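You operate a simulated robot arm through the tools that you are given. There is no shell and no other tool. Be economical: measure what you need, move in short steps, check, and stop when the job is done.

Carry out the task below with a simulated two-armed robot. There is one attempt and no reset: what you move stays moved.

Task
Fetch the red tag and stand it on the rubber mat. Fetch the red nozzle and stand it on the top of the small cabinet. Take the orange nozzle and put it on the round orange gasket. Stack the pouch that says "57" from the top of the prep table on top of the pouch marked "55". Switch the gauge switch on. Open the blue drawer, take the green plug and leave it in the inside of the blue drawer, then shut the drawer. Pull the pouch drawer open. The order is free. Set down upright: red tag.

Only the result counts: the job must be done as asked and must still hold three seconds after the hand-in. Knocking over, shifting, dropping, spilling or breaking anything else fails it.

Robot
Two 7-joint arms with two-finger parallel grippers on one trunk, on a base that drives. Base frame: it is fixed to the floor where the robot stands at the start and does not move with it; the origin is under the middle of the robot, x ahead of it, y to its left, z up; the surface under the hand at the start is at about z = 850. Lengths are in mm, angles in degrees, forces in N, time in s.
The left shoulder is at the start at [70, 163, 1168], the right one opposite. With the tool pointing down near the work surface each hand reaches from about 400 to 880 mm from the robot's upright axis, wherever it stands, measured 20 degrees to its own side. Places, roughly: blue drawer [1000, 100, 700]; gauge switch [1000, 1500, 900]; green plug (3x3x4 cm) [900, 1100, 900]; inside of the blue drawer [900, 100, 700]; orange nozzle (3x3x4 cm) [800, 2800, 900]; pouch [500, 2750, 750]; pouch drawer [-1700, 200, 700]; red nozzle (3x3x4 cm) [800, 2700, 900]; red tag [500, 250, 1000]; round orange gasket (5x5x1 cm) [-1900, 4300, 900]; rubber mat (13x13 cm) [800, 3060, 860]; top of the small cabinet (23x15 cm) [-1940, 4800, 980]. Payload 3.43 kg a hand.
The tool frame of a hand sits at the grasp point between the pads (the TCP): z along the fingers, y along the line on which they close. The tips reach 34 mm beyond it. Largest opening 128 mm; finger width 24, thickness 12; the body of the gripper, 48 by 130 mm, starts 96 mm behind the TCP.
Orientation is that of the tool frame in the base frame, as a unit quaternion [w, x, y, z]. With the fingers straight down and closing along the base's y, the tool's x points along the base's -x, its y along +y and its z along -z.

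Tools
- The arms move only by the tool move_arm. It takes "left_increments", "right_increments" or both (then of equal length, played together; a hand with none holds still); each is a list of rows, each a list of 7 numbers: the opening, from 0 (shut) to 1 (fully open), then the shift along the base's x, y, z in mm, then the turn, a rotation vector about the base's x, y, z in degrees. In form: [[grip, dx, dy, dz, wx, wy, wz], ...]. A call has 1 to 10 rows; each row is the pose to reach, as a shift and turn from the pose commanded when the call began. Rows are played at 5 a second. More than 50 mm and 8.6 degrees between two rows, or a gripper value outside its range, and nothing of the call is played. Where a pose cannot be reached the arm comes as near as it can. A force on the tool above 40 N (or 10 N above the force at the start of the call, whichever is more), or a blocked arm, ends the call early, and 0.2 s more pass. Each finger travels about 153 mm/s and halts on what it meets, pressing with about 22 N; the grip force reading is that of the motor and also rises with nothing between the fingers. The clock runs only during rows and for 0.2 s after the last one: add rows that repeat a pose to give the fingers time. The reply holds the time, the measured pose of the TCP, the force on the tool along the base axes, the opening and the grip force, in the units named above and with some noise, with the torque about the TCP (base axes, N m) and any sound that the robot's microphone picked up.
- Cameras (640 x 400 px; columns grow to the right, rows downward): "scene" is now at [55.2, 77, 1376.7]; the picture's right is [1.00, -0.07, -0.00], its down [-0.05, -0.73, -0.68] and it looks along [0.05, 0.68, -0.73] (base axes); focal length 214 px, centre (320, 200). "left" rides on the left gripper at [76, 11, -160] in its tool frame; the picture's right is [-0.15, 0.99, 0.00], its down [-0.88, -0.13, -0.46] and it looks along [-0.45, -0.07, 0.89] (tool axes); focal length 234 px, centre (320, 200). "right" rides on the right gripper at [76, -11, -160] in its tool frame; the picture's right is [0.15, 0.99, 0.00], its down [-0.88, 0.13, -0.46] and it looks along [-0.45, 0.07, 0.89] (tool axes); focal length 234 px, centre (320, 200). There is no depth. A picture from a camera that has moved, and an enlarged one, comes with that camera's place and axes in the base frame and with its lens.
- camera(camera): a new picture of that camera. It takes no simulated time.
- slide_trunk(by): slides the trunk up (or, below 0, down) by that many mm; the arms and the scene camera ride with it, the base frame stays. It gives what a move gives, with no picture.
- drive_base(legs): drives the robot by 1 to 6 legs, each [ahead, left, turn to the left] in mm, mm and degrees, along the robot's own axes; the way and the turn of a leg run together, so that a leg with both is an arc; at most 1500 mm and 180 degrees a leg. The arms and the cameras ride along, it lands a little off, and it stops where it bumps. It gives what a move gives.
- head_to(pan, tilt): turns the head with the scene camera to pan (to the left, within 86 degrees either way) and tilt (down, from -29 to 69), counted from straight ahead of the robot. It gives what a move gives.
- enlarge(camera, box): a new picture of the part [left, top, right, bottom] of that camera's present view, enlarged. It takes no simulated time.
- hand_in(): hands the job in; it is judged then, once.

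Work in short steps. Places have to be worked out from the pictures, the camera data and where the tool is seen: move nearer, look again, correct. Check each grasp and each placing, and mend what went wrong. You have 207 turns and 210 pictures in all, those below and enlarged ones among them. Open the grippers and draw the arms clear of the work before you hand the job in, unless the task says otherwise.

The tools are called after "Emit:" as name(argument=value, ...) on one line, values as JSON. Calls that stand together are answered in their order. move_arm: Moves the arms, as the interface text tells. Its arguments: {"type":"object","properties":{"left_increments":{"type":"array","items":{"type":"array","items":{"type":"number"}}},"right_increments":{"type":"array","items":{"type":"array","items":{"type":"number"}}}},"required":[]} The other tools are called the same way: slide_trunk (by) slides the trunk up or down; drive_base (legs) drives the base; head_to (pan, tilt) turns the head that bears the scene camera; camera (camera) takes a picture; enlarge (camera, box) takes an enlarged picture of a part of a camera's view; hand_in () hands the job in.

At the start:

```text
clock: 0.0
left_ee_pos: [379.6, 567.4, 1077.4]
left_orientation: [0.0, 0.0, 1.0, 0.0]
left_ft_force: [0.2, 0.5, 0.1]
left_wrist_torque: [-0.01, 0.01, 0.0]
left_grip_width: 127.7
left_grasp_force: 0.0
right_ee_pos: [700.7, 29.9, 1086.4]
right_orientation: [0.0, 0.0, 1.0, 0.0]
right_ft_force: [0.6, 0.3, -0.1]
right_wrist_torque: [-0.01, 0.01, 0.02]
right_grip_width: 128.2
right_grasp_force: 0.1
trunk travel left (down, up): [-648.0, 292.0]
robot x, y, heading: [3.0, -0.5, 0.0]
head pan, tilt: [85.8, 47.0]
```

scene: 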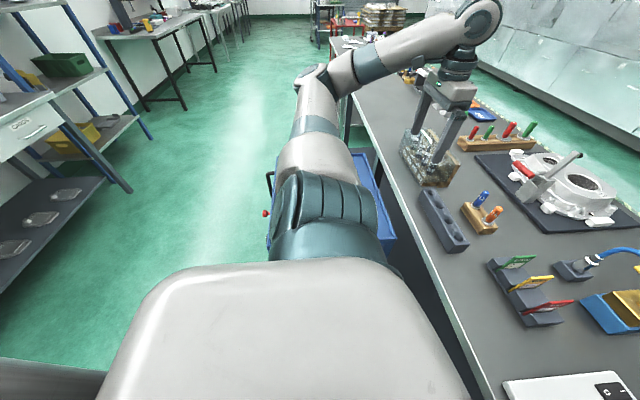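
right: 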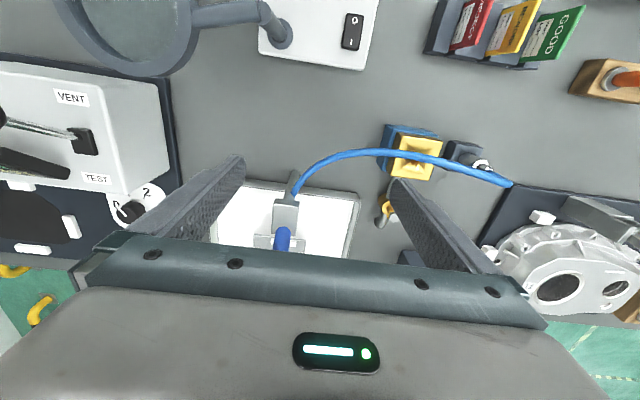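
left: 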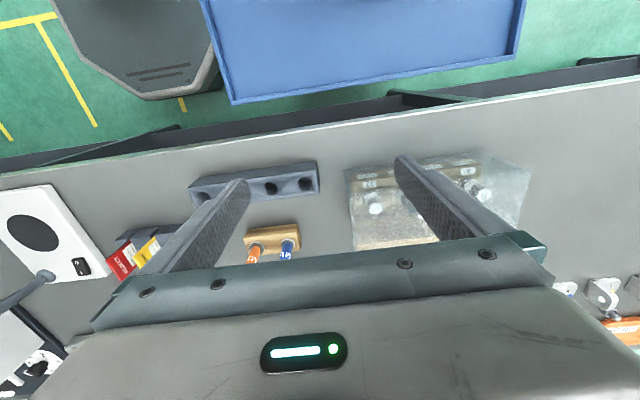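

The bench runs along y in front of me. I look straight ahead and around to map the place.

Emit:
head_to(pan=0, tilt=50)

Emit:
camera(camera="scene")

Emit:
head_to(pan=50, tilt=35)

Emit:
camera(camera="scene")

```text
clock: 1.6
left_ee_pos: [379.0, 568.7, 1077.3]
left_orientation: [0.0, 0.0, 1.0, 0.0]
left_ft_force: [0.5, 0.5, -0.3]
left_wrist_torque: [-0.01, -0.02, 0.02]
left_grip_width: 127.9
left_grasp_force: 0.1
right_ee_pos: [701.0, 29.0, 1087.6]
right_orientation: [0.0, 0.0, 1.0, 0.0]
right_ft_force: [-0.3, -1.0, 0.5]
right_wrist_torque: [-0.01, 0.05, 0.01]
right_grip_width: 128.0
right_grasp_force: 0.0
trunk travel left (down, up): [-648.0, 292.0]
robot x, y, heading: [3.0, 1.0, 0.1]
head pan, tilt: [0.0, 50.0]
```

```text
206 pictures are left
camera scene: at [126.3, -2.4, 1372.6], right [0.0, -1.0, 0.0], down [-0.77, 0.0, -0.64], along [0.64, 0.0, -0.77], focal length 214 px, centre (320, 200)
```

scene: 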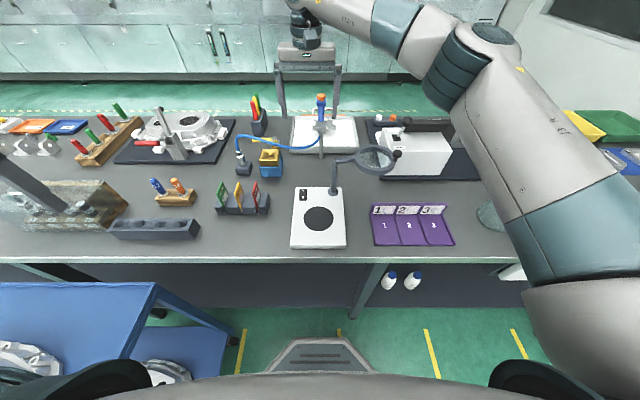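

```text
clock: 2.8
left_ee_pos: [379.1, 568.0, 1078.3]
left_orientation: [0.0, 0.0, 1.0, 0.001]
left_ft_force: [0.9, -0.4, -0.2]
left_wrist_torque: [-0.01, -0.02, -0.01]
left_grip_width: 127.9
left_grasp_force: 0.0
right_ee_pos: [700.3, 30.3, 1088.0]
right_orientation: [0.0, 0.0, 1.0, -0.001]
right_ft_force: [0.6, 0.9, 0.0]
right_wrist_torque: [-0.01, -0.02, 0.02]
right_grip_width: 127.9
right_grasp_force: 0.0
trunk travel left (down, up): [-648.0, 292.0]
robot x, y, heading: [-1.8, -1.4, -0.1]
head pan, tilt: [50.0, 35.0]
```

```text
205 pictures are left
camera scene: at [106.0, 64.9, 1394.3], right [0.77, -0.64, 0.0], down [-0.37, -0.44, -0.82], along [0.53, 0.63, -0.57], focal length 214 px, centre (320, 200)
```

scene: 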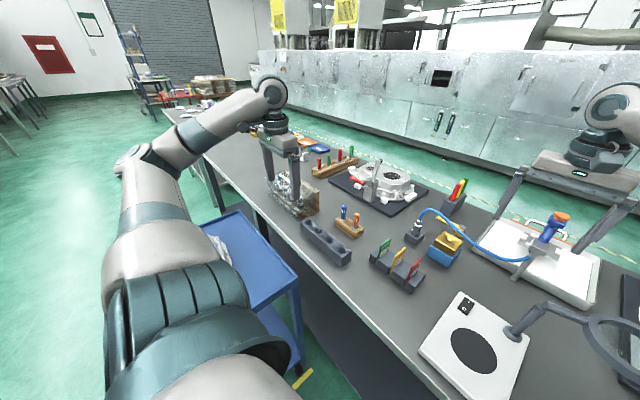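

Red tag sits in a holder with two others. I take closer looks.

Emit:
enlarge(camera="scene", box=[340, 200, 500, 300])

Emit:
enlarge(camera="right", box=[400, 0, 600, 125])

Emit:
head_to(pan=-60, tilt=25)

Emit:
camera(camera="scene")

```text
4.00 times, centred on (420, 250) of scene
camera zoom: at [106.0, 64.9, 1394.3], right [0.77, -0.64, 0.0], down [-0.37, -0.44, -0.82], along [0.53, 0.63, -0.57], focal length 858 px, centre (-80, 0)
```

zoom: 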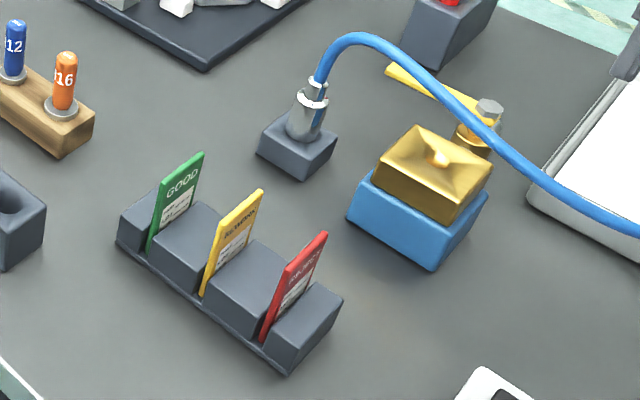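

```text
3.20 times, centred on (500, 62) of right
camera zoom: at [625.3, 19.2, 1246.1], right [-0.15, 0.99, 0.0], down [0.88, 0.13, 0.46], along [0.45, 0.07, -0.89], focal length 749 px, centre (-256, 640)
```

zoom: 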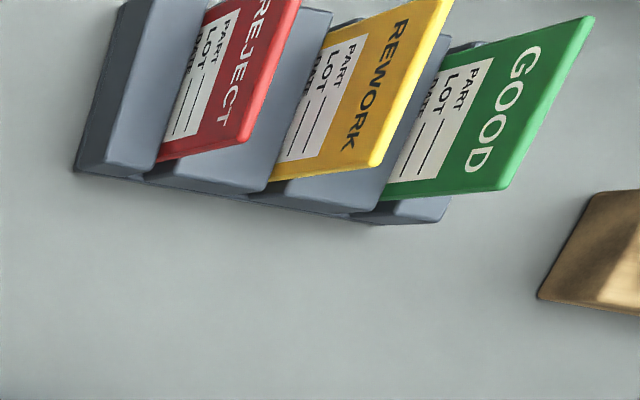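

```text
clock: 4.7
left_ee_pos: [378.9, 568.8, 1077.4]
left_orientation: [0.0, 0.001, 1.0, 0.0]
left_ft_force: [0.0, -0.5, 0.3]
left_wrist_torque: [-0.04, 0.0, -0.03]
left_grip_width: 128.2
left_grasp_force: 0.0
right_ee_pos: [701.3, 29.9, 1087.4]
right_orientation: [0.001, 0.0, 1.0, 0.0]
right_ft_force: [0.1, -0.1, 0.6]
right_wrist_torque: [0.01, -0.02, -0.02]
right_grip_width: 128.0
right_grasp_force: 0.0
trunk travel left (down, up): [-648.0, 292.0]
robot x, y, heading: [0.5, 1.1, 0.1]
head pan, tilt: [-60.0, 25.0]
```

```text
202 pictures are left
camera scene: at [95.4, -82.3, 1410.1], right [-0.87, -0.5, 0.0], down [-0.21, 0.37, -0.91], along [0.45, -0.78, -0.42], focal length 214 px, centre (320, 200)
```

scene: 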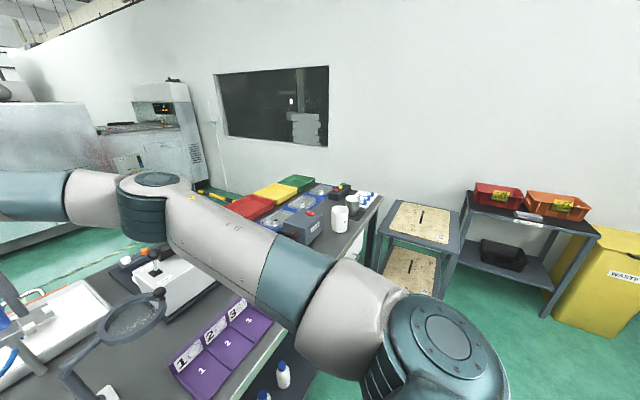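

Tags stand vertical in the holder, about 45 mm apart. I look left and back to learn the layout before moving.

Emit:
head_to(pan=75, tilt=15)

Emit:
camera(camera="scene")

Emit:
enlarge(camera="scene", box=[160, 0, 416, 160])

Emit:
head_to(pan=-15, tilt=15)

Emit:
camera(camera="scene")

```text
clock: 6.8
left_ee_pos: [378.6, 567.9, 1077.6]
left_orientation: [0.0, 0.0, 1.0, -0.001]
left_ft_force: [0.3, 0.0, 0.4]
left_wrist_torque: [-0.01, -0.07, 0.0]
left_grip_width: 128.0
left_grasp_force: 0.1
right_ee_pos: [700.2, 30.4, 1086.7]
right_orientation: [-0.001, 0.0, 1.0, 0.0]
right_ft_force: [0.3, -0.3, -0.3]
right_wrist_torque: [0.03, -0.01, 0.0]
right_grip_width: 128.1
right_grasp_force: 0.0
trunk travel left (down, up): [-648.0, 292.0]
robot x, y, heading: [3.6, -1.7, -0.0]
head pan, tilt: [75.0, 15.0]
```

```text
201 pictures are left
camera scene: at [73.5, 87.7, 1426.3], right [0.97, -0.26, 0.0], down [-0.07, -0.25, -0.97], along [0.25, 0.93, -0.26], focal length 214 px, centre (320, 200)
```

scene: 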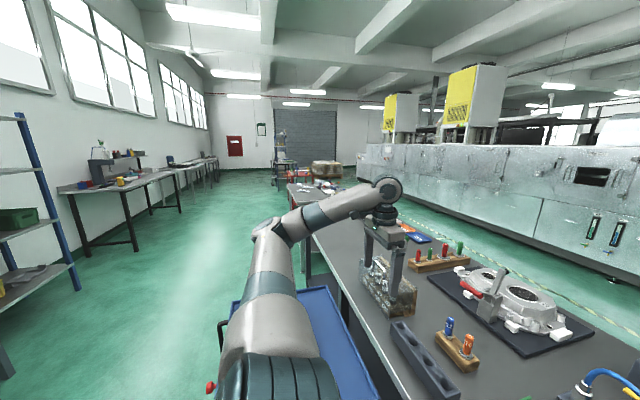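

```text
2.50 times, centred on (288, 80) of scene
camera zoom: at [73.5, 87.7, 1426.3], right [0.97, -0.26, 0.0], down [-0.07, -0.25, -0.97], along [0.25, 0.93, -0.26], focal length 536 px, centre (400, 500)
```

zoom: 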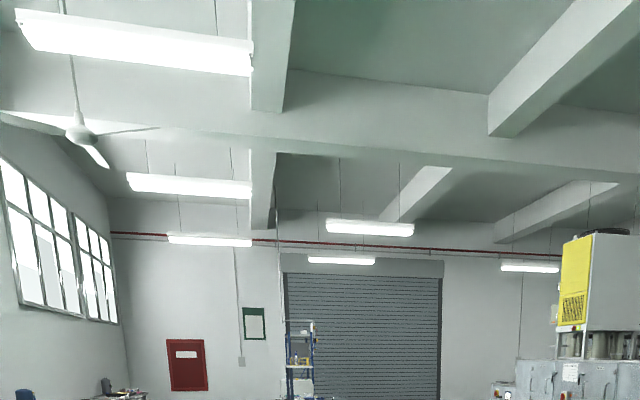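

```text
clock: 8.5
left_ee_pos: [379.7, 568.2, 1077.3]
left_orientation: [-0.001, 0.0, 1.0, 0.0]
left_ft_force: [-0.1, 0.6, -0.6]
left_wrist_torque: [0.0, 0.01, -0.01]
left_grip_width: 127.9
left_grasp_force: 0.1
right_ee_pos: [701.8, 30.2, 1088.1]
right_orientation: [0.0, 0.0, 1.0, 0.0]
right_ft_force: [-0.2, 0.2, 0.7]
right_wrist_torque: [0.06, -0.02, 0.0]
right_grip_width: 128.0
right_grasp_force: 0.1
trunk travel left (down, up): [-648.0, 292.0]
robot x, y, heading: [0.8, 1.2, 0.2]
head pan, tilt: [-15.0, 15.0]
```

```text
199 pictures are left
camera scene: at [139.6, -26.6, 1426.3], right [-0.26, -0.97, 0.0], down [-0.25, 0.07, -0.97], along [0.93, -0.25, -0.26], focal length 214 px, centre (320, 200)
```

scene: 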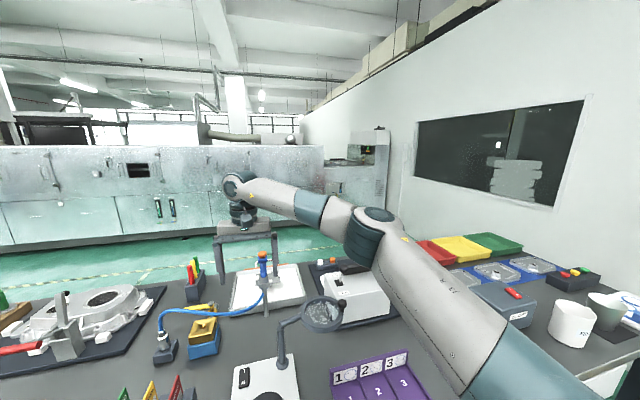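

I'll use the left hand for the tag: move it over the holder at a safe height, fingers partly closed, and look.

Emit:
move_arm(left_increments=[[0.6, 15, -46, 0, 0, 0, 0], [0.5, 30, -92, 0, 0, 0, 0], [0.5, 45, -138, 0, 0, 0, 0], [0.5, 60, -184, 0, 0, 0, 0], [0.5, 75, -230, 0, 0, 0, 0], [0.4, 90, -276, 0, 0, 0, 0], [0.4, 105, -322, 0, 0, 0, 0], [0.4, 115, -365, 0, 0, 0, 0]])

Emit:
camera(camera="left")

Emit:
head_to(pan=20, tilt=50)

Emit:
camera(camera="scene")

```text
clock: 10.3
left_ee_pos: [496.6, 201.5, 1075.3]
left_orientation: [-0.001, 0.0, 1.0, 0.0]
left_ft_force: [0.4, 0.6, 0.3]
left_wrist_torque: [-0.02, 0.06, 0.0]
left_grip_width: 50.9
left_grasp_force: 0.0
right_ee_pos: [702.8, 30.3, 1086.1]
right_orientation: [-0.001, -0.001, 1.0, 0.001]
right_ft_force: [-0.2, 0.0, 0.0]
right_wrist_torque: [-0.02, 0.03, -0.04]
right_grip_width: 128.0
right_grasp_force: 0.1
trunk travel left (down, up): [-648.0, 292.0]
robot x, y, heading: [0.1, -0.4, 0.1]
head pan, tilt: [-15.0, 15.0]
```

```text
198 pictures are left
camera left: at [421.2, 215.1, 1233.8], right [0.15, 0.99, 0.0], down [0.88, -0.13, 0.45], along [0.45, -0.07, -0.89], focal length 234 px, centre (320, 200)
```

left: 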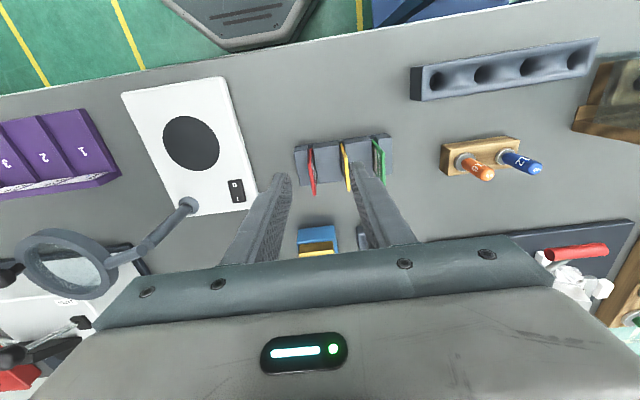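

```text
clock: 11.3
left_ee_pos: [495.5, 203.6, 1075.4]
left_orientation: [0.0, 0.0, 1.0, 0.001]
left_ft_force: [-0.3, 0.4, 1.2]
left_wrist_torque: [0.0, 0.0, -0.03]
left_grip_width: 51.3
left_grasp_force: 0.1
right_ee_pos: [700.9, 30.1, 1087.4]
right_orientation: [-0.001, 0.0, 1.0, 0.0]
right_ft_force: [-0.6, -1.1, 0.9]
right_wrist_torque: [0.0, -0.03, 0.0]
right_grip_width: 128.1
right_grasp_force: 0.0
trunk travel left (down, up): [-648.0, 292.0]
robot x, y, heading: [-0.5, -1.6, 0.1]
head pan, tilt: [20.0, 50.0]
```

```text
197 pictures are left
camera scene: at [122.1, 23.5, 1372.6], right [0.34, -0.94, 0.0], down [-0.72, -0.26, -0.64], along [0.6, 0.22, -0.77], focal length 214 px, centre (320, 200)
```

scene: 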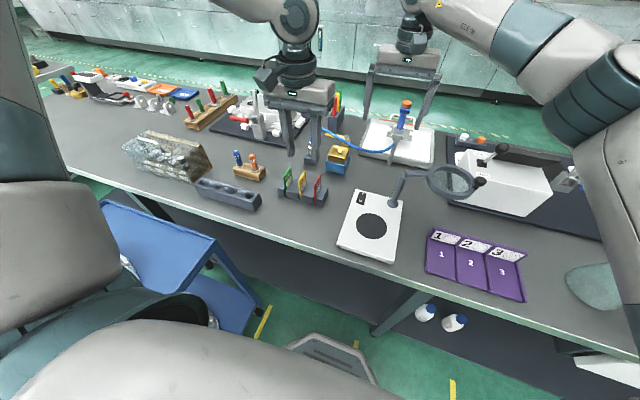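

From two views the red tag is about x 518–562, y 185, top z ≈ 938. I align above it with a 40 mm opening and check.

Emit:
move_arm(left_increments=[[0.32, 44, -17, 0, 0, 0, 0], [0.32, 44, -17, -45, 0, 0, 0], [0.32, 44, -17, -85, 0, 0, 0]])

Emit:
enlarge(camera="left", box=[160, 60, 480, 260])

Emit:
enlarge(camera="scene", box=[240, 130, 400, 230])

```text
clock: 12.1
left_ee_pos: [539.5, 186.0, 991.1]
left_orientation: [0.0, 0.0, 1.0, 0.0]
left_ft_force: [-0.2, 0.0, 0.8]
left_wrist_torque: [0.0, 0.01, 0.01]
left_grip_width: 41.2
left_grasp_force: 0.1
right_ee_pos: [701.5, 31.5, 1086.7]
right_orientation: [-0.001, 0.0, 1.0, 0.0]
right_ft_force: [-0.3, 0.6, -0.4]
right_wrist_torque: [-0.03, 0.0, 0.02]
right_grip_width: 128.1
right_grasp_force: 0.0
trunk travel left (down, up): [-648.0, 292.0]
robot x, y, heading: [1.2, 0.6, -0.1]
head pan, tilt: [20.0, 50.0]
```

```text
2.00 times, centred on (320, 160) of left
camera zoom: at [463.8, 198.4, 1149.9], right [0.15, 0.99, 0.0], down [0.88, -0.13, 0.46], along [0.45, -0.07, -0.89], focal length 468 px, centre (320, 280)
```

zoom: 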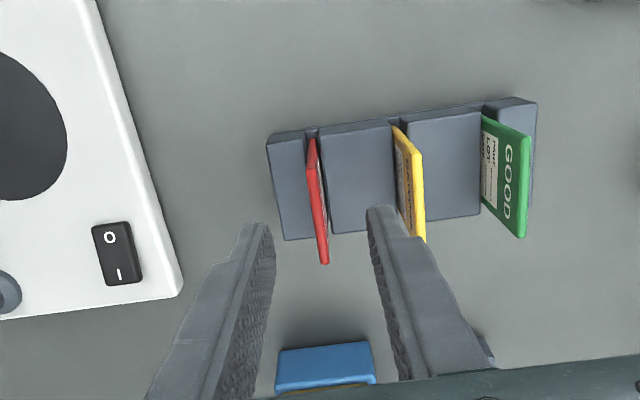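

```text
4.00 times, centred on (320, 180) of scene
camera zoom: at [122.4, 24.0, 1372.6], right [0.34, -0.94, 0.0], down [-0.72, -0.26, -0.64], along [0.6, 0.22, -0.77], focal length 858 px, centre (320, 280)
```

zoom: 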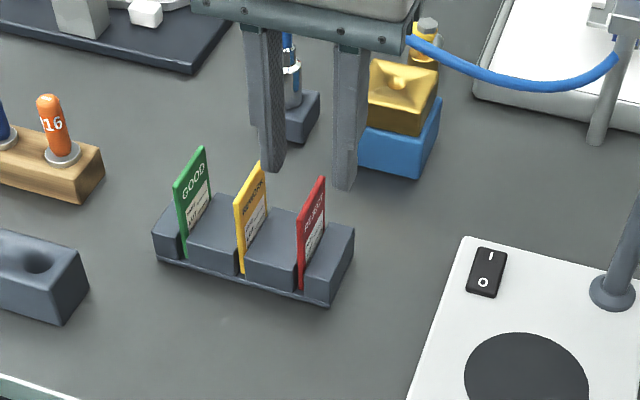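

The tag is centred under the fingers (x≈537, y≈186). Descend and close.

Emit:
move_arm(left_increments=[[0.32, -2, 0, -30, 0, 0, 0], [0.32, -2, 0, -62, 0, 0, 0], [0.0, -2, 0, -62, 0, 0, 0], [0.0, -2, 0, -62, 0, 0, 0], [0.0, -2, 0, -62, 0, 0, 0]])

Emit:
enlarge(camera="scene", box=[240, 130, 400, 230])

```text
clock: 13.3
left_ee_pos: [534.2, 186.9, 929.5]
left_orientation: [0.0, 0.0, 1.0, 0.0]
left_ft_force: [0.0, -0.2, 0.3]
left_wrist_torque: [0.01, 0.01, 0.01]
left_grip_width: 3.5
left_grasp_force: 21.8
right_ee_pos: [701.1, 30.1, 1088.3]
right_orientation: [0.0, 0.0, 1.0, 0.0]
right_ft_force: [0.8, -0.1, 0.5]
right_wrist_torque: [-0.01, 0.0, 0.03]
right_grip_width: 128.0
right_grasp_force: 0.1
trunk travel left (down, up): [-648.0, 292.0]
robot x, y, heading: [1.6, -0.4, 0.2]
head pan, tilt: [20.0, 50.0]
```

```text
4.00 times, centred on (320, 180) of scene
camera zoom: at [121.8, 23.7, 1372.6], right [0.34, -0.94, 0.0], down [-0.72, -0.26, -0.64], along [0.6, 0.22, -0.77], focal length 858 px, centre (320, 280)
```

zoom: 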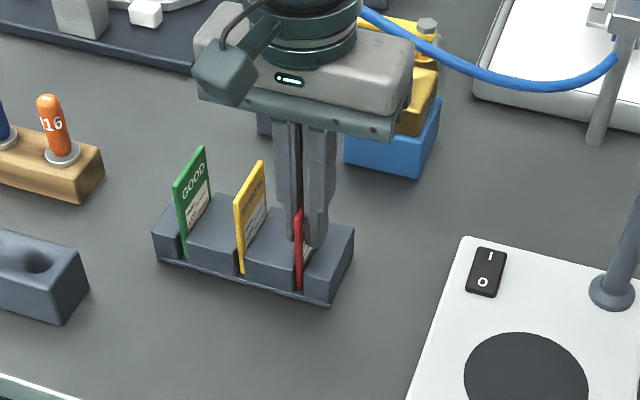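

Tag held (3.5 mm thick). Lift it out and look.

Emit:
move_arm(left_increments=[[0, 0, 0, 40, 0, 0, 0], [0, 0, 0, 85, 0, 0, 0], [0, 0, 0, 130, 0, 0, 0], [0, 0, 0, 170, 0, 0, 0]])

Emit:
enlarge(camera="scene", box=[240, 80, 400, 180])

Emit:
head_to(pan=86, tilt=35)

Emit:
camera(camera="scene")

```text
clock: 14.3
left_ee_pos: [532.9, 185.3, 1100.6]
left_orientation: [0.0, 0.001, 1.0, 0.0]
left_ft_force: [-0.5, -0.9, 0.3]
left_wrist_torque: [0.03, -0.04, -0.04]
left_grip_width: 3.8
left_grasp_force: 22.6
right_ee_pos: [701.6, 29.3, 1087.0]
right_orientation: [-0.001, 0.0, 1.0, 0.001]
right_ft_force: [-0.4, 0.0, -1.0]
right_wrist_torque: [-0.04, -0.01, -0.03]
right_grip_width: 128.0
right_grasp_force: 0.1
trunk travel left (down, up): [-648.0, 292.0]
robot x, y, heading: [0.8, -2.7, -0.3]
head pan, tilt: [20.0, 50.0]
```

```text
4.00 times, centred on (320, 130) of scene
camera zoom: at [120.7, 23.3, 1372.6], right [0.34, -0.94, 0.0], down [-0.72, -0.26, -0.64], along [0.6, 0.22, -0.77], focal length 858 px, centre (320, 480)
```

zoom: 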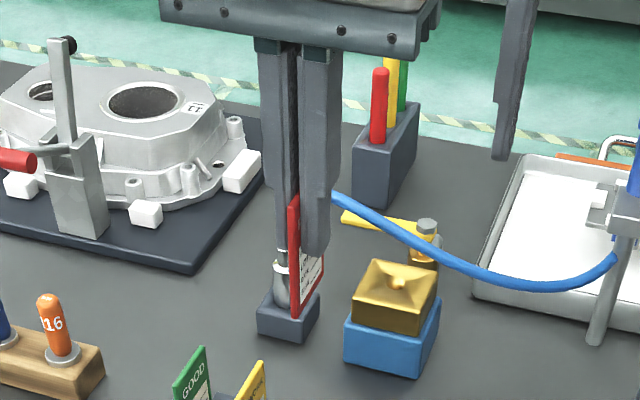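

```text
clock: 15.7
left_ee_pos: [533.8, 187.2, 1100.1]
left_orientation: [0.0, 0.0, 1.0, 0.001]
left_ft_force: [-0.2, -0.4, 0.9]
left_wrist_torque: [0.0, 0.0, -0.01]
left_grip_width: 3.7
left_grasp_force: 22.2
right_ee_pos: [701.5, 29.4, 1086.8]
right_orientation: [0.0, 0.0, 1.0, 0.0]
right_ft_force: [0.2, 0.1, 0.2]
right_wrist_torque: [-0.01, -0.01, 0.03]
right_grip_width: 128.0
right_grasp_force: 0.1
trunk travel left (down, up): [-648.0, 292.0]
robot x, y, heading: [0.5, -0.6, -0.1]
head pan, tilt: [85.9, 35.0]
```

```text
192 pictures are left
camera scene: at [55.8, 85.2, 1394.3], right [1.0, -0.07, 0.0], down [-0.04, -0.57, -0.82], along [0.06, 0.82, -0.57], focal length 214 px, centre (320, 200)
```

scene: 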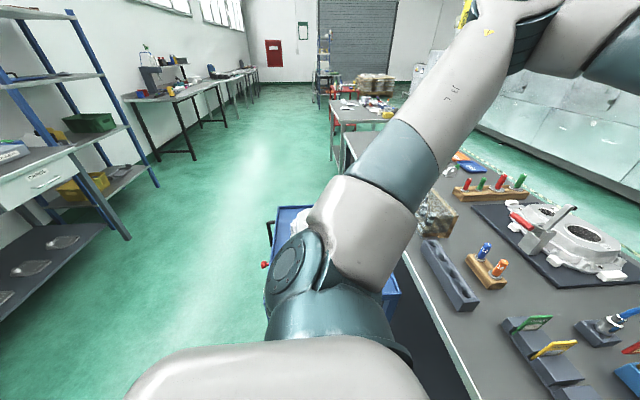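

Tag held firmly. I raise the trunk, back off, and drive left in the aisle to about y 2800, then look.

Emit:
slide_trunk(by=100)

Emit:
drive_base(legs=[[-650, 0, 0], [0, 1400, 0], [0, 1400, 0]])

Emit:
head_to(pan=0, tilt=35)

Emit:
camera(camera="scene")

Emit:
head_to(pan=80, tilt=25)

Emit:
camera(camera="scene")

```text
clock: 17.0
left_ee_pos: [534.0, 186.1, 1200.4]
left_orientation: [0.0, 0.0, 1.0, -0.001]
left_ft_force: [-0.7, -0.3, -0.4]
left_wrist_torque: [0.0, 0.0, -0.02]
left_grip_width: 3.7
left_grasp_force: 22.3
right_ee_pos: [701.6, 30.4, 1187.3]
right_orientation: [0.0, 0.0, 1.0, 0.0]
right_ft_force: [0.9, -0.3, -0.2]
right_wrist_torque: [0.02, 0.01, 0.0]
right_grip_width: 128.0
right_grasp_force: 0.1
trunk travel left (down, up): [-748.0, 192.0]
robot x, y, heading: [-2.0, -0.4, -0.3]
head pan, tilt: [85.9, 35.0]
```

```text
clock: 34.0
left_ee_pos: [-100.3, 2996.6, 1200.2]
left_orientation: [0.0, 0.019, 1.0, 0.0]
left_ft_force: [0.2, 0.4, 0.0]
left_wrist_torque: [0.01, 0.0, -0.03]
left_grip_width: 3.6
left_grasp_force: 22.5
right_ee_pos: [61.2, 2832.4, 1187.2]
right_orientation: [0.0, 0.019, 1.0, 0.0]
right_ft_force: [-0.2, 0.3, 0.0]
right_wrist_torque: [0.0, 0.0, -0.03]
right_grip_width: 128.2
right_grasp_force: 0.0
trunk travel left (down, up): [-748.0, 192.0]
robot x, y, heading: [-640.5, 2832.4, -2.1]
head pan, tilt: [85.9, 35.0]
```

```text
clock: 35.6
left_ee_pos: [-100.5, 2996.5, 1200.0]
left_orientation: [-0.001, 0.019, 1.0, 0.0]
left_ft_force: [-0.3, 0.2, 0.4]
left_wrist_torque: [-0.01, 0.01, 0.0]
left_grip_width: 3.8
left_grasp_force: 22.2
right_ee_pos: [61.4, 2832.8, 1188.2]
right_orientation: [0.0, 0.02, 1.0, 0.0]
right_ft_force: [-0.4, -0.6, 0.3]
right_wrist_torque: [-0.02, -0.03, -0.01]
right_grip_width: 128.1
right_grasp_force: 0.1
trunk travel left (down, up): [-748.0, 192.0]
robot x, y, heading: [-641.5, 2831.0, -2.2]
head pan, tilt: [0.0, 35.0]
```

```text
191 pictures are left
camera scene: at [-503.7, 2821.9, 1494.3], right [-0.04, -1.0, 0.0], down [-0.57, 0.02, -0.82], along [0.82, -0.03, -0.57], focal length 214 px, centre (320, 200)
```

scene: 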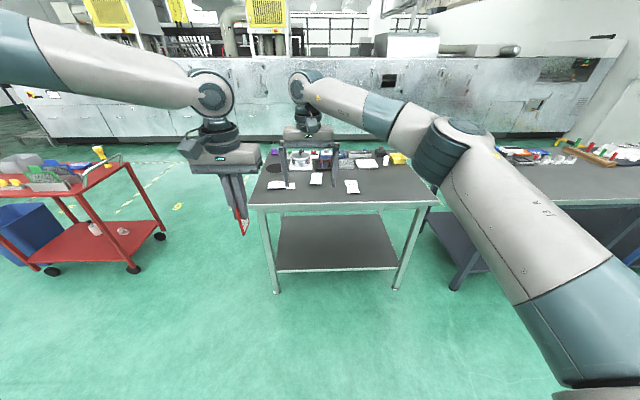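

```text
clock: 37.1
left_ee_pos: [-100.8, 2994.9, 1200.9]
left_orientation: [0.0, 0.019, 1.0, 0.0]
left_ft_force: [0.8, 0.7, -0.6]
left_wrist_torque: [-0.01, -0.03, -0.02]
left_grip_width: 3.7
left_grasp_force: 22.6
right_ee_pos: [60.0, 2833.7, 1186.8]
right_orientation: [-0.001, 0.019, 1.0, 0.0]
right_ft_force: [-0.9, 0.2, 0.1]
right_wrist_torque: [-0.01, -0.05, -0.01]
right_grip_width: 128.0
right_grasp_force: 0.0
trunk travel left (down, up): [-748.0, 192.0]
robot x, y, heading: [-641.4, 2830.6, -2.2]
head pan, tilt: [80.0, 25.0]
```

```text
190 pictures are left
camera scene: at [-572.3, 2915.2, 1510.1], right [0.98, -0.21, 0.0], down [-0.09, -0.41, -0.91], along [0.19, 0.89, -0.42], focal length 214 px, centre (320, 200)
```

scene: 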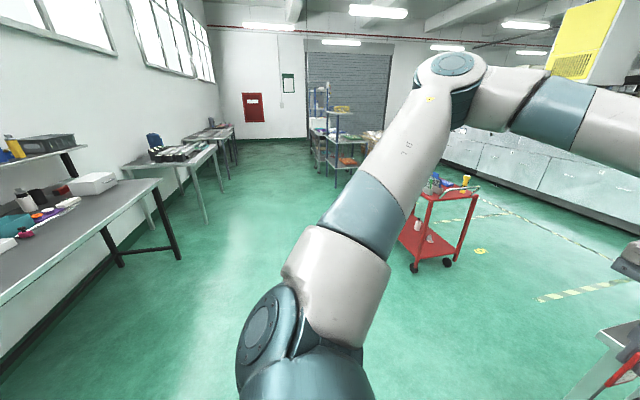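

The prep table is ahead. I straighten up and drive forward to its edge, then look down.

Emit:
drive_base(legs=[[0, 0, 2.2], [610, 0, 0]])

Emit:
head_to(pan=0, tilt=50)

Emit:
camera(camera="scene")

Emit:
camera(camera="left")

Emit:
camera(camera="right")

```text
clock: 40.9
left_ee_pos: [497.5, 3027.9, 1200.8]
left_orientation: [0.001, -0.007, 1.0, 0.0]
left_ft_force: [0.1, -0.1, 0.4]
left_wrist_torque: [0.0, 0.0, -0.03]
left_grip_width: 3.7
left_grasp_force: 22.1
right_ee_pos: [668.5, 2873.6, 1185.9]
right_orientation: [0.0, -0.007, 1.0, 0.0]
right_ft_force: [-0.2, 0.2, 0.1]
right_wrist_torque: [0.01, 0.0, 0.03]
right_grip_width: 127.9
right_grasp_force: 0.1
trunk travel left (down, up): [-748.0, 192.0]
robot x, y, heading: [-34.5, 2837.1, 0.7]
head pan, tilt: [80.0, 25.0]
```

```text
clock: 42.4
left_ee_pos: [497.0, 3026.8, 1201.2]
left_orientation: [0.0, -0.006, 1.0, 0.0]
left_ft_force: [-0.5, -0.1, -1.1]
left_wrist_torque: [0.03, -0.03, -0.04]
left_grip_width: 3.3
left_grasp_force: 21.7
right_ee_pos: [666.3, 2872.8, 1186.5]
right_orientation: [0.0, -0.007, 1.0, 0.0]
right_ft_force: [-1.4, 0.8, 0.0]
right_wrist_torque: [-0.02, 0.0, 0.02]
right_grip_width: 127.8
right_grasp_force: 0.1
trunk travel left (down, up): [-748.0, 192.0]
robot x, y, heading: [-34.5, 2834.2, 0.7]
head pan, tilt: [0.0, 50.0]
```

```text
189 pictures are left
camera scene: at [93.3, 2833.0, 1472.6], right [0.01, -1.0, 0.0], down [-0.77, -0.01, -0.64], along [0.64, 0.01, -0.77], focal length 214 px, centre (320, 200)
```

scene: 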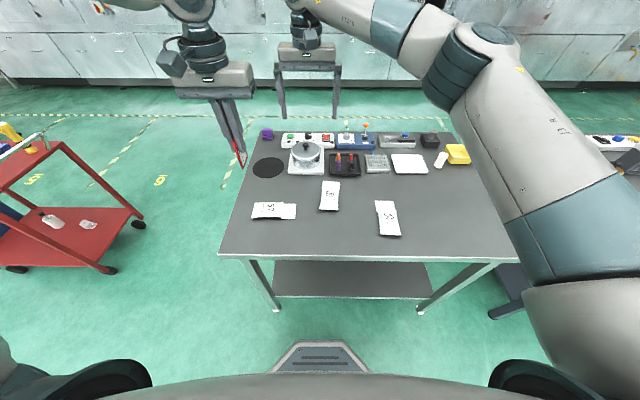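

```text
188 pictures are left
camera left: at [421.9, 3037.8, 1359.3], right [0.13, 0.99, 0.0], down [0.88, -0.12, 0.46], along [0.45, -0.06, -0.89], focal length 234 px, centre (320, 200)
```

left: 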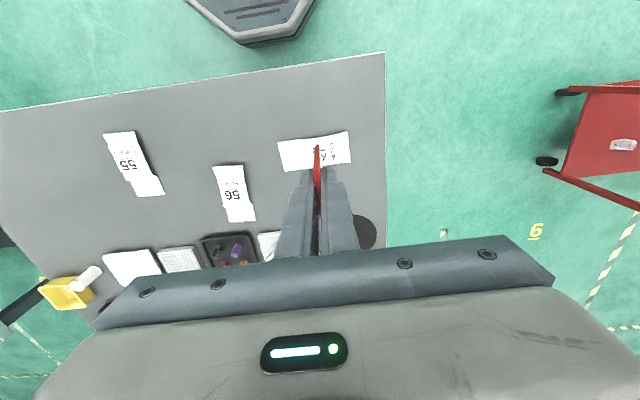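

```text
187 pictures are left
camera right: at [592.0, 2861.3, 1346.2], right [-0.16, 0.99, 0.0], down [0.88, 0.14, 0.46], along [0.45, 0.07, -0.89], focal length 234 px, centre (320, 200)
```

right: 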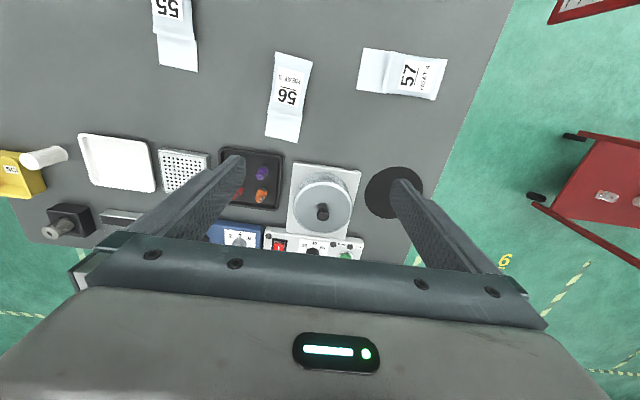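

The rubber mat (dark disc) is near (795, 3067). Drive forward 45 mm, lower the trunk back 100, and move the tag over the mat.

Emit:
drive_base(legs=[[45, 0, -0.7]])

Emit:
slide_trunk(by=-100)

Emit:
move_arm(left_increments=[[0, 45, 6, 0, 0, 0, 0], [0, 90, 12, 0, 0, 0, 0], [0, 135, 18, 0, 0, 0, 0], [0, 180, 24, 0, 0, 0, 0], [0, 220, 30, 0, 0, 0, 0], [0, 250, 36, 0, 0, 0, 0]])

Emit:
camera(camera="left")

Emit:
camera(camera="scene")

```text
clock: 43.3
left_ee_pos: [536.9, 3021.5, 1203.6]
left_orientation: [0.003, -0.001, 1.0, 0.0]
left_ft_force: [-1.0, 0.0, 1.2]
left_wrist_torque: [-0.06, -0.04, 0.0]
left_grip_width: 3.5
left_grasp_force: 21.9
right_ee_pos: [703.9, 2866.1, 1191.8]
right_orientation: [0.003, -0.001, 1.0, -0.001]
right_ft_force: [-0.3, 0.8, 0.7]
right_wrist_torque: [-0.02, -0.09, -0.04]
right_grip_width: 128.1
right_grasp_force: 0.0
trunk travel left (down, up): [-748.0, 192.0]
robot x, y, heading: [10.8, 2831.9, 0.1]
head pan, tilt: [0.0, 50.0]
```

```text
clock: 44.7
left_ee_pos: [542.8, 3022.2, 1100.7]
left_orientation: [0.0, -0.001, 1.0, 0.0]
left_ft_force: [0.3, 0.7, -0.2]
left_wrist_torque: [-0.04, 0.02, 0.0]
left_grip_width: 3.8
left_grasp_force: 21.6
right_ee_pos: [710.2, 2866.3, 1087.4]
right_orientation: [0.0, -0.001, 1.0, 0.0]
right_ft_force: [1.2, 0.0, 0.8]
right_wrist_torque: [0.01, 0.0, 0.0]
right_grip_width: 127.7
right_grasp_force: 0.0
trunk travel left (down, up): [-648.0, 292.0]
robot x, y, heading: [9.8, 2836.6, 0.4]
head pan, tilt: [0.0, 50.0]
```

```text
clock: 46.1
left_ee_pos: [707.6, 3096.9, 1094.6]
left_orientation: [0.0, -0.002, 1.0, -0.002]
left_ft_force: [-0.1, 0.5, -0.2]
left_wrist_torque: [0.0, 0.01, 0.04]
left_grip_width: 3.5
left_grasp_force: 22.5
left hand out of reach, approached as far as the arm can: row 3, 4, 5, 6
right_ee_pos: [709.6, 2867.1, 1088.4]
right_orientation: [0.0, -0.001, 1.0, 0.0]
right_ft_force: [0.1, -0.1, 1.2]
right_wrist_torque: [-0.03, 0.03, 0.01]
right_grip_width: 128.2
right_grasp_force: 0.1
trunk travel left (down, up): [-648.0, 292.0]
robot x, y, heading: [6.5, 2839.9, 0.2]
head pan, tilt: [0.0, 50.0]
```

```text
186 pictures are left
camera left: at [632.0, 3110.0, 1254.5], right [0.15, 0.99, 0.0], down [0.88, -0.13, 0.46], along [0.45, -0.07, -0.89], focal length 234 px, centre (320, 200)
```

left: 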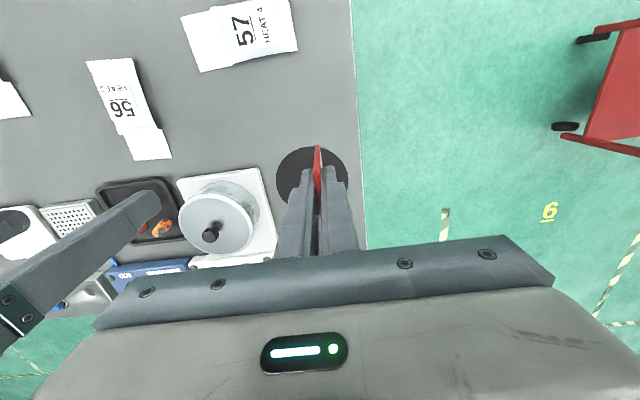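

```text
185 pictures are left
camera scene: at [135.4, 2832.2, 1372.6], right [0.0, -1.0, 0.0], down [-0.77, 0.0, -0.64], along [0.64, 0.0, -0.77], focal length 214 px, centre (320, 200)
```

scene: 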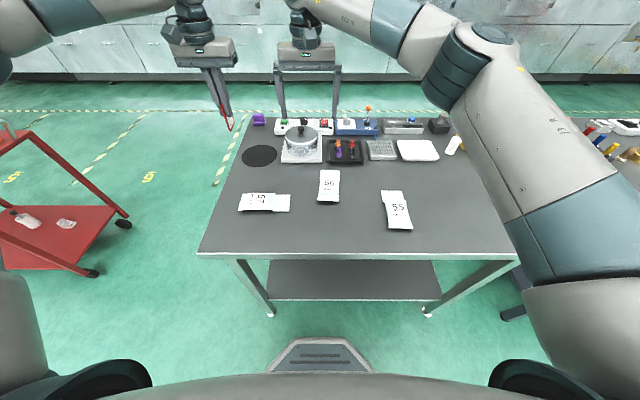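

Out of reach at this height since the wrist is above the shoulder. I lower the hand straight down a bit and then see where it is commanded to.

Emit:
move_arm(left_increments=[[0, 0, 0, -40, 0, 0, 0], [0, 0, 0, -80, 0, 0, 0]])

```text
clock: 46.7
left_ee_pos: [706.7, 3098.9, 1014.1]
left_orientation: [0.002, -0.001, 1.0, -0.002]
left_ft_force: [0.7, 0.5, 0.1]
left_wrist_torque: [-0.01, 0.03, 0.01]
left_grip_width: 3.6
left_grasp_force: 21.8
right_ee_pos: [711.0, 2865.7, 1086.5]
right_orientation: [0.0, -0.001, 1.0, 0.0]
right_ft_force: [0.7, 0.0, -0.4]
right_wrist_torque: [-0.03, 0.0, -0.02]
right_grip_width: 128.1
right_grasp_force: 0.0
trunk travel left (down, up): [-648.0, 292.0]
robot x, y, heading: [12.0, 2835.0, 0.0]
head pan, tilt: [0.0, 50.0]
```

The commanded pose follows what was reached. Now move to (788, 3068) at this height.

Emit:
move_arm(left_increments=[[0, 28, -10, 0, 0, 0, 0], [0, 55, -20, 0, 0, 0, 0], [0, 81, -30, 0, 0, 0, 0]])

Emit:
enlarge(camera="left", box=[200, 80, 440, 230])

Emit:
enlarge(camera="scene", box=[180, 80, 340, 180])

```text
clock: 47.5
left_ee_pos: [714.0, 3108.9, 1023.3]
left_orientation: [0.001, -0.001, 1.0, -0.001]
left_ft_force: [-0.4, 0.1, -0.1]
left_wrist_torque: [-0.01, -0.01, -0.01]
left_grip_width: 3.6
left_grasp_force: 22.0
left hand out of reach, approached as far as the arm can: row 1, 2, 3
right_ee_pos: [710.5, 2865.0, 1089.7]
right_orientation: [0.0, -0.001, 1.0, 0.001]
right_ft_force: [-0.5, 0.5, -0.3]
right_wrist_torque: [0.03, 0.02, 0.0]
right_grip_width: 127.8
right_grasp_force: 0.0
trunk travel left (down, up): [-648.0, 292.0]
robot x, y, heading: [10.4, 2836.3, 0.1]
head pan, tilt: [0.0, 50.0]
```

```text
2.67 times, centred on (320, 155) of left
camera zoom: at [636.6, 3120.8, 1181.7], right [0.15, 0.99, 0.0], down [0.88, -0.13, 0.46], along [0.45, -0.07, -0.89], focal length 624 px, centre (320, 320)
```

zoom: 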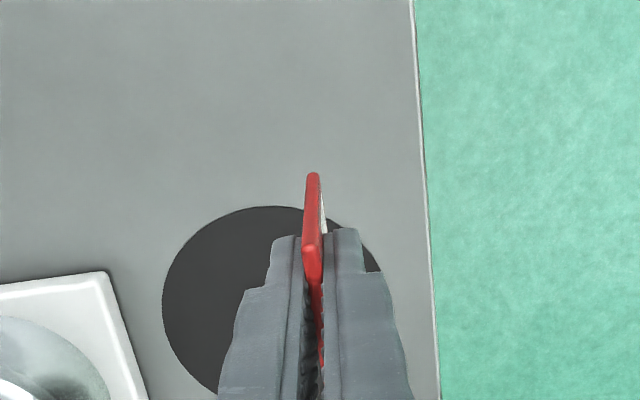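

```text
4.00 times, centred on (260, 130) of scene
camera zoom: at [135.6, 2831.8, 1372.6], right [0.0, -1.0, 0.0], down [-0.77, 0.0, -0.64], along [0.64, 0.0, -0.77], focal length 858 px, centre (560, 480)
```

zoom: 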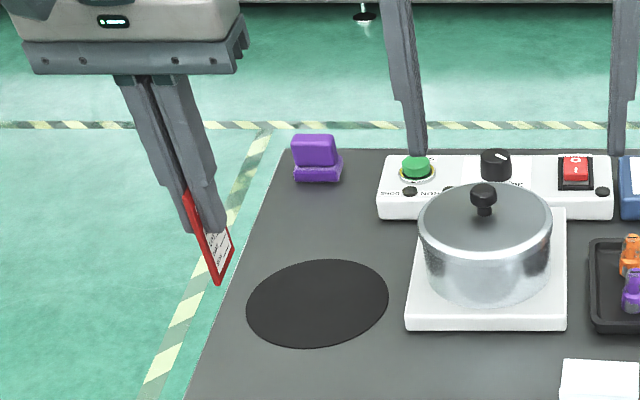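

The left hand deviates away from the right arm; perhaps the right arm is in its way. I retract the right hand to the right, then retry.

Emit:
move_arm(right_increments=[[1, -25, -40, 10, 0, 0, 0], [1, -50, -80, 20, 0, 0, 0], [1, -75, -120, 30, 0, 0, 0], [1, -100, -160, 40, 0, 0, 0], [1, -125, -200, 50, 0, 0, 0], [1, -150, -240, 60, 0, 0, 0], [1, -175, -280, 60, 0, 0, 0]])

Emit:
move_arm(left_increments=[[0, 25, -15, -10, 0, 0, 0], [0, 50, -28, -20, 0, 0, 0], [0, 75, -40, -30, 0, 0, 0]])

```text
clock: 49.1
left_ee_pos: [711.7, 3105.9, 1024.5]
left_orientation: [0.002, -0.001, 1.0, 0.0]
left_ft_force: [0.2, -1.2, -0.4]
left_wrist_torque: [0.1, -0.02, -0.02]
left_grip_width: 3.6
left_grasp_force: 21.6
right_ee_pos: [529.5, 2584.4, 1148.9]
right_orientation: [0.001, -0.002, 1.0, 0.001]
right_ft_force: [0.5, -0.5, -0.1]
right_wrist_torque: [0.07, -0.03, 0.05]
right_grip_width: 127.9
right_grasp_force: 0.1
trunk travel left (down, up): [-648.0, 292.0]
robot x, y, heading: [7.3, 2837.4, 0.0]
head pan, tilt: [0.0, 50.0]
```

```text
clock: 49.9
left_ee_pos: [711.6, 3112.8, 1007.9]
left_orientation: [0.001, -0.001, 1.0, 0.0]
left_ft_force: [0.3, -0.1, 0.5]
left_wrist_torque: [0.0, 0.02, 0.01]
left_grip_width: 3.7
left_grasp_force: 22.2
left hand out of reach, approached as far as the arm can: row 1, 2, 3
right_ee_pos: [532.8, 2587.0, 1149.3]
right_orientation: [-0.001, -0.001, 1.0, 0.0]
right_ft_force: [0.0, 0.3, 0.3]
right_wrist_torque: [-0.02, -0.01, -0.02]
right_grip_width: 128.0
right_grasp_force: 0.1
trunk travel left (down, up): [-648.0, 292.0]
robot x, y, heading: [10.4, 2832.5, 0.3]
head pan, tilt: [0.0, 50.0]
```

Not the right arm. I lower the hand 45 mm more (tag still clear of the table) and test forward reach there.

Emit:
move_arm(left_increments=[[0, 0, 0, -25, 0, 0, 0], [0, 0, 0, -50, 0, 0, 0], [0, 0, 0, -50, 0, 0, 0], [0, 20, -15, -50, 0, 0, 0], [0, 40, -30, -50, 0, 0, 0]])

Emit:
head_to(pan=50, tilt=30)

Emit:
camera(camera="scene")

```text
clock: 51.1
left_ee_pos: [705.9, 3111.9, 976.3]
left_orientation: [0.001, 0.0, 1.0, -0.001]
left_ft_force: [-0.2, -0.5, 0.0]
left_wrist_torque: [0.05, 0.0, -0.01]
left_grip_width: 3.6
left_grasp_force: 22.0
left hand out of reach, approached as far as the arm can: row 1, 2, 3, 4, 5
right_ee_pos: [532.6, 2586.1, 1149.1]
right_orientation: [0.0, -0.001, 1.0, 0.001]
right_ft_force: [-0.9, 0.4, 0.4]
right_wrist_torque: [0.01, 0.03, -0.01]
right_grip_width: 128.0
right_grasp_force: 0.0
trunk travel left (down, up): [-648.0, 292.0]
robot x, y, heading: [10.4, 2834.2, -0.0]
head pan, tilt: [0.0, 50.0]
```

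```text
clock: 52.2
left_ee_pos: [704.4, 3112.8, 975.3]
left_orientation: [0.0, -0.001, 1.0, -0.001]
left_ft_force: [0.1, -0.4, 0.5]
left_wrist_torque: [-0.02, -0.03, -0.02]
left_grip_width: 3.3
left_grasp_force: 22.4
right_ee_pos: [532.1, 2587.0, 1149.3]
right_orientation: [0.0, -0.001, 1.0, 0.0]
right_ft_force: [-0.1, -0.2, -0.1]
right_wrist_torque: [-0.02, -0.02, 0.0]
right_grip_width: 128.0
right_grasp_force: 0.0
trunk travel left (down, up): [-648.0, 292.0]
robot x, y, heading: [10.1, 2832.9, 0.1]
head pan, tilt: [50.0, 30.0]
```

```text
182 pictures are left
camera scene: at [116.6, 2901.0, 1402.1], right [0.77, -0.64, 0.0], down [-0.32, -0.38, -0.87], along [0.56, 0.66, -0.5], focal length 214 px, centre (320, 200)
```

scene: 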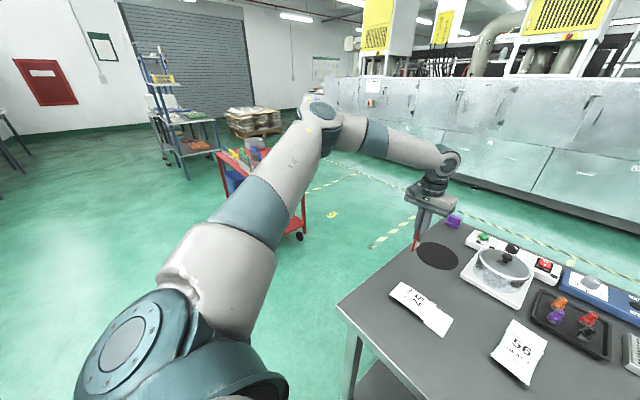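

The arm is bent at the elbow, so a wrist limit is what blocks. I test turning the tool about the vertical to free it.

Emit:
move_arm(left_increments=[[0, 0, 0, 20, 0, 0, -8], [0, 0, 0, 20, 0, 0, -16], [0, 0, 0, 20, 0, 0, -24], [0, 25, -15, 20, 0, 0, -24], [0, 50, -30, 20, 0, 0, -24], [0, 80, -40, 20, 0, 0, -24]])

```text
clock: 53.6
left_ee_pos: [714.8, 3112.9, 1010.6]
left_orientation: [0.001, 0.208, 0.978, -0.001]
left_ft_force: [0.4, 0.4, -0.1]
left_wrist_torque: [0.03, -0.07, -0.02]
left_grip_width: 3.8
left_grasp_force: 22.5
left hand out of reach, approached as far as the arm can: row 4, 5, 6
right_ee_pos: [532.5, 2585.4, 1149.1]
right_orientation: [0.0, -0.001, 1.0, 0.0]
right_ft_force: [-0.3, 0.4, 0.0]
right_wrist_torque: [-0.01, 0.01, 0.0]
right_grip_width: 127.9
right_grasp_force: 0.1
trunk travel left (down, up): [-648.0, 292.0]
robot x, y, heading: [11.2, 2836.6, -0.0]
head pan, tilt: [50.0, 30.0]
```

Yaw is not the limit. I test with the trunk raised 130 mm, so the hand works lower relative to the shoulder.

Emit:
slide_trunk(by=130)

Emit:
move_arm(left_increments=[[0, -20, -10, -40, 0, 0, 8], [0, -20, -20, -80, 0, 0, 16], [0, -20, -30, -120, 0, 0, 24], [0, 0, -30, -120, 0, 0, 24], [0, 40, -40, -120, 0, 0, 24], [0, 76, -43, -120, 0, 0, 24]])

```text
clock: 55.2
left_ee_pos: [715.3, 3113.6, 1140.4]
left_orientation: [0.0, 0.207, 0.978, -0.001]
left_ft_force: [-0.3, 1.4, 0.2]
left_wrist_torque: [-0.02, 0.03, 0.03]
left_grip_width: 3.6
left_grasp_force: 22.2
right_ee_pos: [533.5, 2587.4, 1278.1]
right_orientation: [0.001, -0.001, 1.0, 0.0]
right_ft_force: [0.4, 0.3, -0.4]
right_wrist_torque: [0.0, 0.01, 0.0]
right_grip_width: 127.6
right_grasp_force: 0.0
trunk travel left (down, up): [-778.0, 162.0]
robot x, y, heading: [8.1, 2831.3, 0.0]
head pan, tilt: [50.0, 30.0]
```

```text
clock: 56.6
left_ee_pos: [691.6, 3124.1, 1058.1]
left_orientation: [0.002, -0.001, 1.0, -0.002]
left_ft_force: [-0.3, -0.3, -1.1]
left_wrist_torque: [-0.03, 0.03, 0.03]
left_grip_width: 3.4
left_grasp_force: 22.2
left hand out of reach, approached as far as the arm can: row 2, 3, 4, 5, 6
right_ee_pos: [533.1, 2587.0, 1278.0]
right_orientation: [0.0, 0.0, 1.0, 0.0]
right_ft_force: [-0.2, -0.2, 0.6]
right_wrist_torque: [0.03, -0.01, 0.01]
right_grip_width: 128.1
right_grasp_force: 0.0
trunk travel left (down, up): [-778.0, 162.0]
robot x, y, heading: [8.3, 2833.7, 0.1]
head pan, tilt: [50.0, 30.0]
```

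It seems stuck in a bad arm posture. I retract the hand toward me first, at a low relative height, then extend again along the 20° line.

Emit:
move_arm(left_increments=[[0, -35, -25, 10, 0, 0, 0], [0, -70, -50, 20, 0, 0, 0], [0, -105, -75, 30, 0, 0, 0], [0, -140, -100, 30, 0, 0, 0], [0, -170, -120, 30, 0, 0, 0], [0, -200, -130, 30, 0, 0, 0]])

Emit:
move_arm(left_increments=[[0, 0, 0, -20, 0, 0, 0], [0, 35, 10, -20, 0, 0, 0], [0, 75, 20, -20, 0, 0, 0], [0, 115, 30, -20, 0, 0, 0], [0, 155, 40, -20, 0, 0, 0], [0, 195, 50, -20, 0, 0, 0], [0, 235, 60, -20, 0, 0, 0], [0, 275, 70, -20, 0, 0, 0]])

```text
clock: 58.0
left_ee_pos: [490.7, 2992.0, 1093.7]
left_orientation: [0.003, -0.001, 1.0, 0.0]
left_ft_force: [0.3, 0.3, -0.5]
left_wrist_torque: [-0.02, -0.04, -0.05]
left_grip_width: 3.3
left_grasp_force: 21.8
right_ee_pos: [531.0, 2586.7, 1278.9]
right_orientation: [0.001, 0.0, 1.0, 0.0]
right_ft_force: [-0.6, 0.5, -0.5]
right_wrist_torque: [0.0, -0.03, -0.01]
right_grip_width: 128.1
right_grasp_force: 0.0
trunk travel left (down, up): [-778.0, 162.0]
robot x, y, heading: [10.2, 2837.1, 0.3]
head pan, tilt: [50.0, 30.0]
```

```text
clock: 59.8
left_ee_pos: [700.7, 3110.2, 1099.1]
left_orientation: [0.002, 0.0, 1.0, -0.002]
left_ft_force: [-0.1, -0.2, 0.1]
left_wrist_torque: [0.02, -0.05, 0.0]
left_grip_width: 3.5
left_grasp_force: 22.1
left hand out of reach, approached as far as the arm can: row 5, 6, 7, 8
right_ee_pos: [532.6, 2586.8, 1279.1]
right_orientation: [0.0, -0.001, 1.0, 0.0]
right_ft_force: [1.1, 0.4, -0.1]
right_wrist_torque: [-0.02, 0.0, 0.0]
right_grip_width: 127.9
right_grasp_force: 0.1
trunk travel left (down, up): [-778.0, 162.0]
robot x, y, heading: [9.3, 2837.7, 0.0]
head pan, tilt: [50.0, 30.0]
```

Low reach from this side is limited; items at x≈800 are better done from the table's far side. The pouches, though, are near this edge: I do them now with the right hand, moving the left hand (with tag) out of the way first.

Emit:
move_arm(left_increments=[[0, -35, 25, 10, 0, 0, 0], [0, -70, 50, 10, 0, 0, 0], [0, -105, 80, 10, 0, 0, 0], [0, -140, 110, 10, 0, 0, 0], [0, -175, 140, 10, 0, 0, 0], [0, -210, 170, 10, 0, 0, 0], [0, -245, 200, 10, 0, 0, 0], [0, -280, 230, 10, 0, 0, 0], [0, -310, 260, 10, 0, 0, 0]])

Emit:
head_to(pan=0, tilt=55)

Emit:
enlarge(camera="scene", box=[180, 120, 500, 320])

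```text
clock: 61.8
left_ee_pos: [390.8, 3368.9, 1108.9]
left_orientation: [0.001, 0.0, 1.0, -0.002]
left_ft_force: [-0.1, 0.6, 0.6]
left_wrist_torque: [0.05, -0.02, -0.03]
left_grip_width: 3.6
left_grasp_force: 22.3
right_ee_pos: [531.3, 2587.4, 1280.7]
right_orientation: [0.001, -0.001, 1.0, 0.0]
right_ft_force: [-0.5, -0.1, -0.1]
right_wrist_torque: [0.01, -0.04, -0.01]
right_grip_width: 128.1
right_grasp_force: 0.1
trunk travel left (down, up): [-778.0, 162.0]
robot x, y, heading: [12.7, 2836.6, 0.2]
head pan, tilt: [50.0, 30.0]
```

```text
clock: 63.0
left_ee_pos: [389.8, 3368.9, 1108.4]
left_orientation: [-0.001, -0.002, 1.0, 0.0]
left_ft_force: [0.0, -0.6, 0.0]
left_wrist_torque: [-0.02, 0.0, 0.01]
left_grip_width: 3.4
left_grasp_force: 21.4
right_ee_pos: [532.0, 2587.1, 1278.5]
right_orientation: [-0.001, 0.0, 1.0, 0.0]
right_ft_force: [-0.1, 0.2, -0.3]
right_wrist_torque: [0.02, -0.04, 0.02]
right_grip_width: 127.8
right_grasp_force: 0.1
trunk travel left (down, up): [-778.0, 162.0]
robot x, y, heading: [5.1, 2837.8, 0.1]
head pan, tilt: [0.0, 55.0]
```

```text
2.00 times, centred on (340, 220) of scene
camera zoom: at [130.3, 2832.0, 1496.1], right [0.0, -1.0, 0.0], down [-0.82, 0.0, -0.57], along [0.57, 0.0, -0.82], focal length 429 px, centre (280, 160)
```

zoom: 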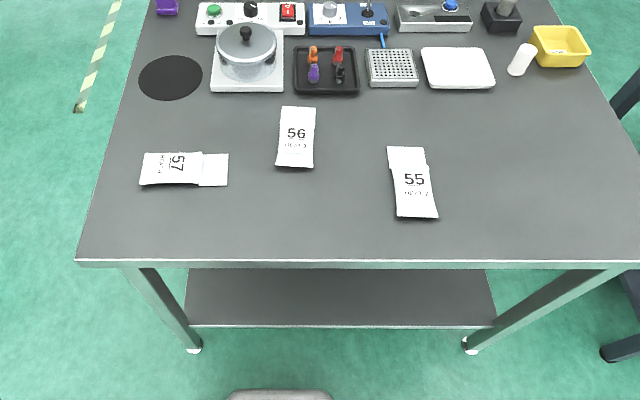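

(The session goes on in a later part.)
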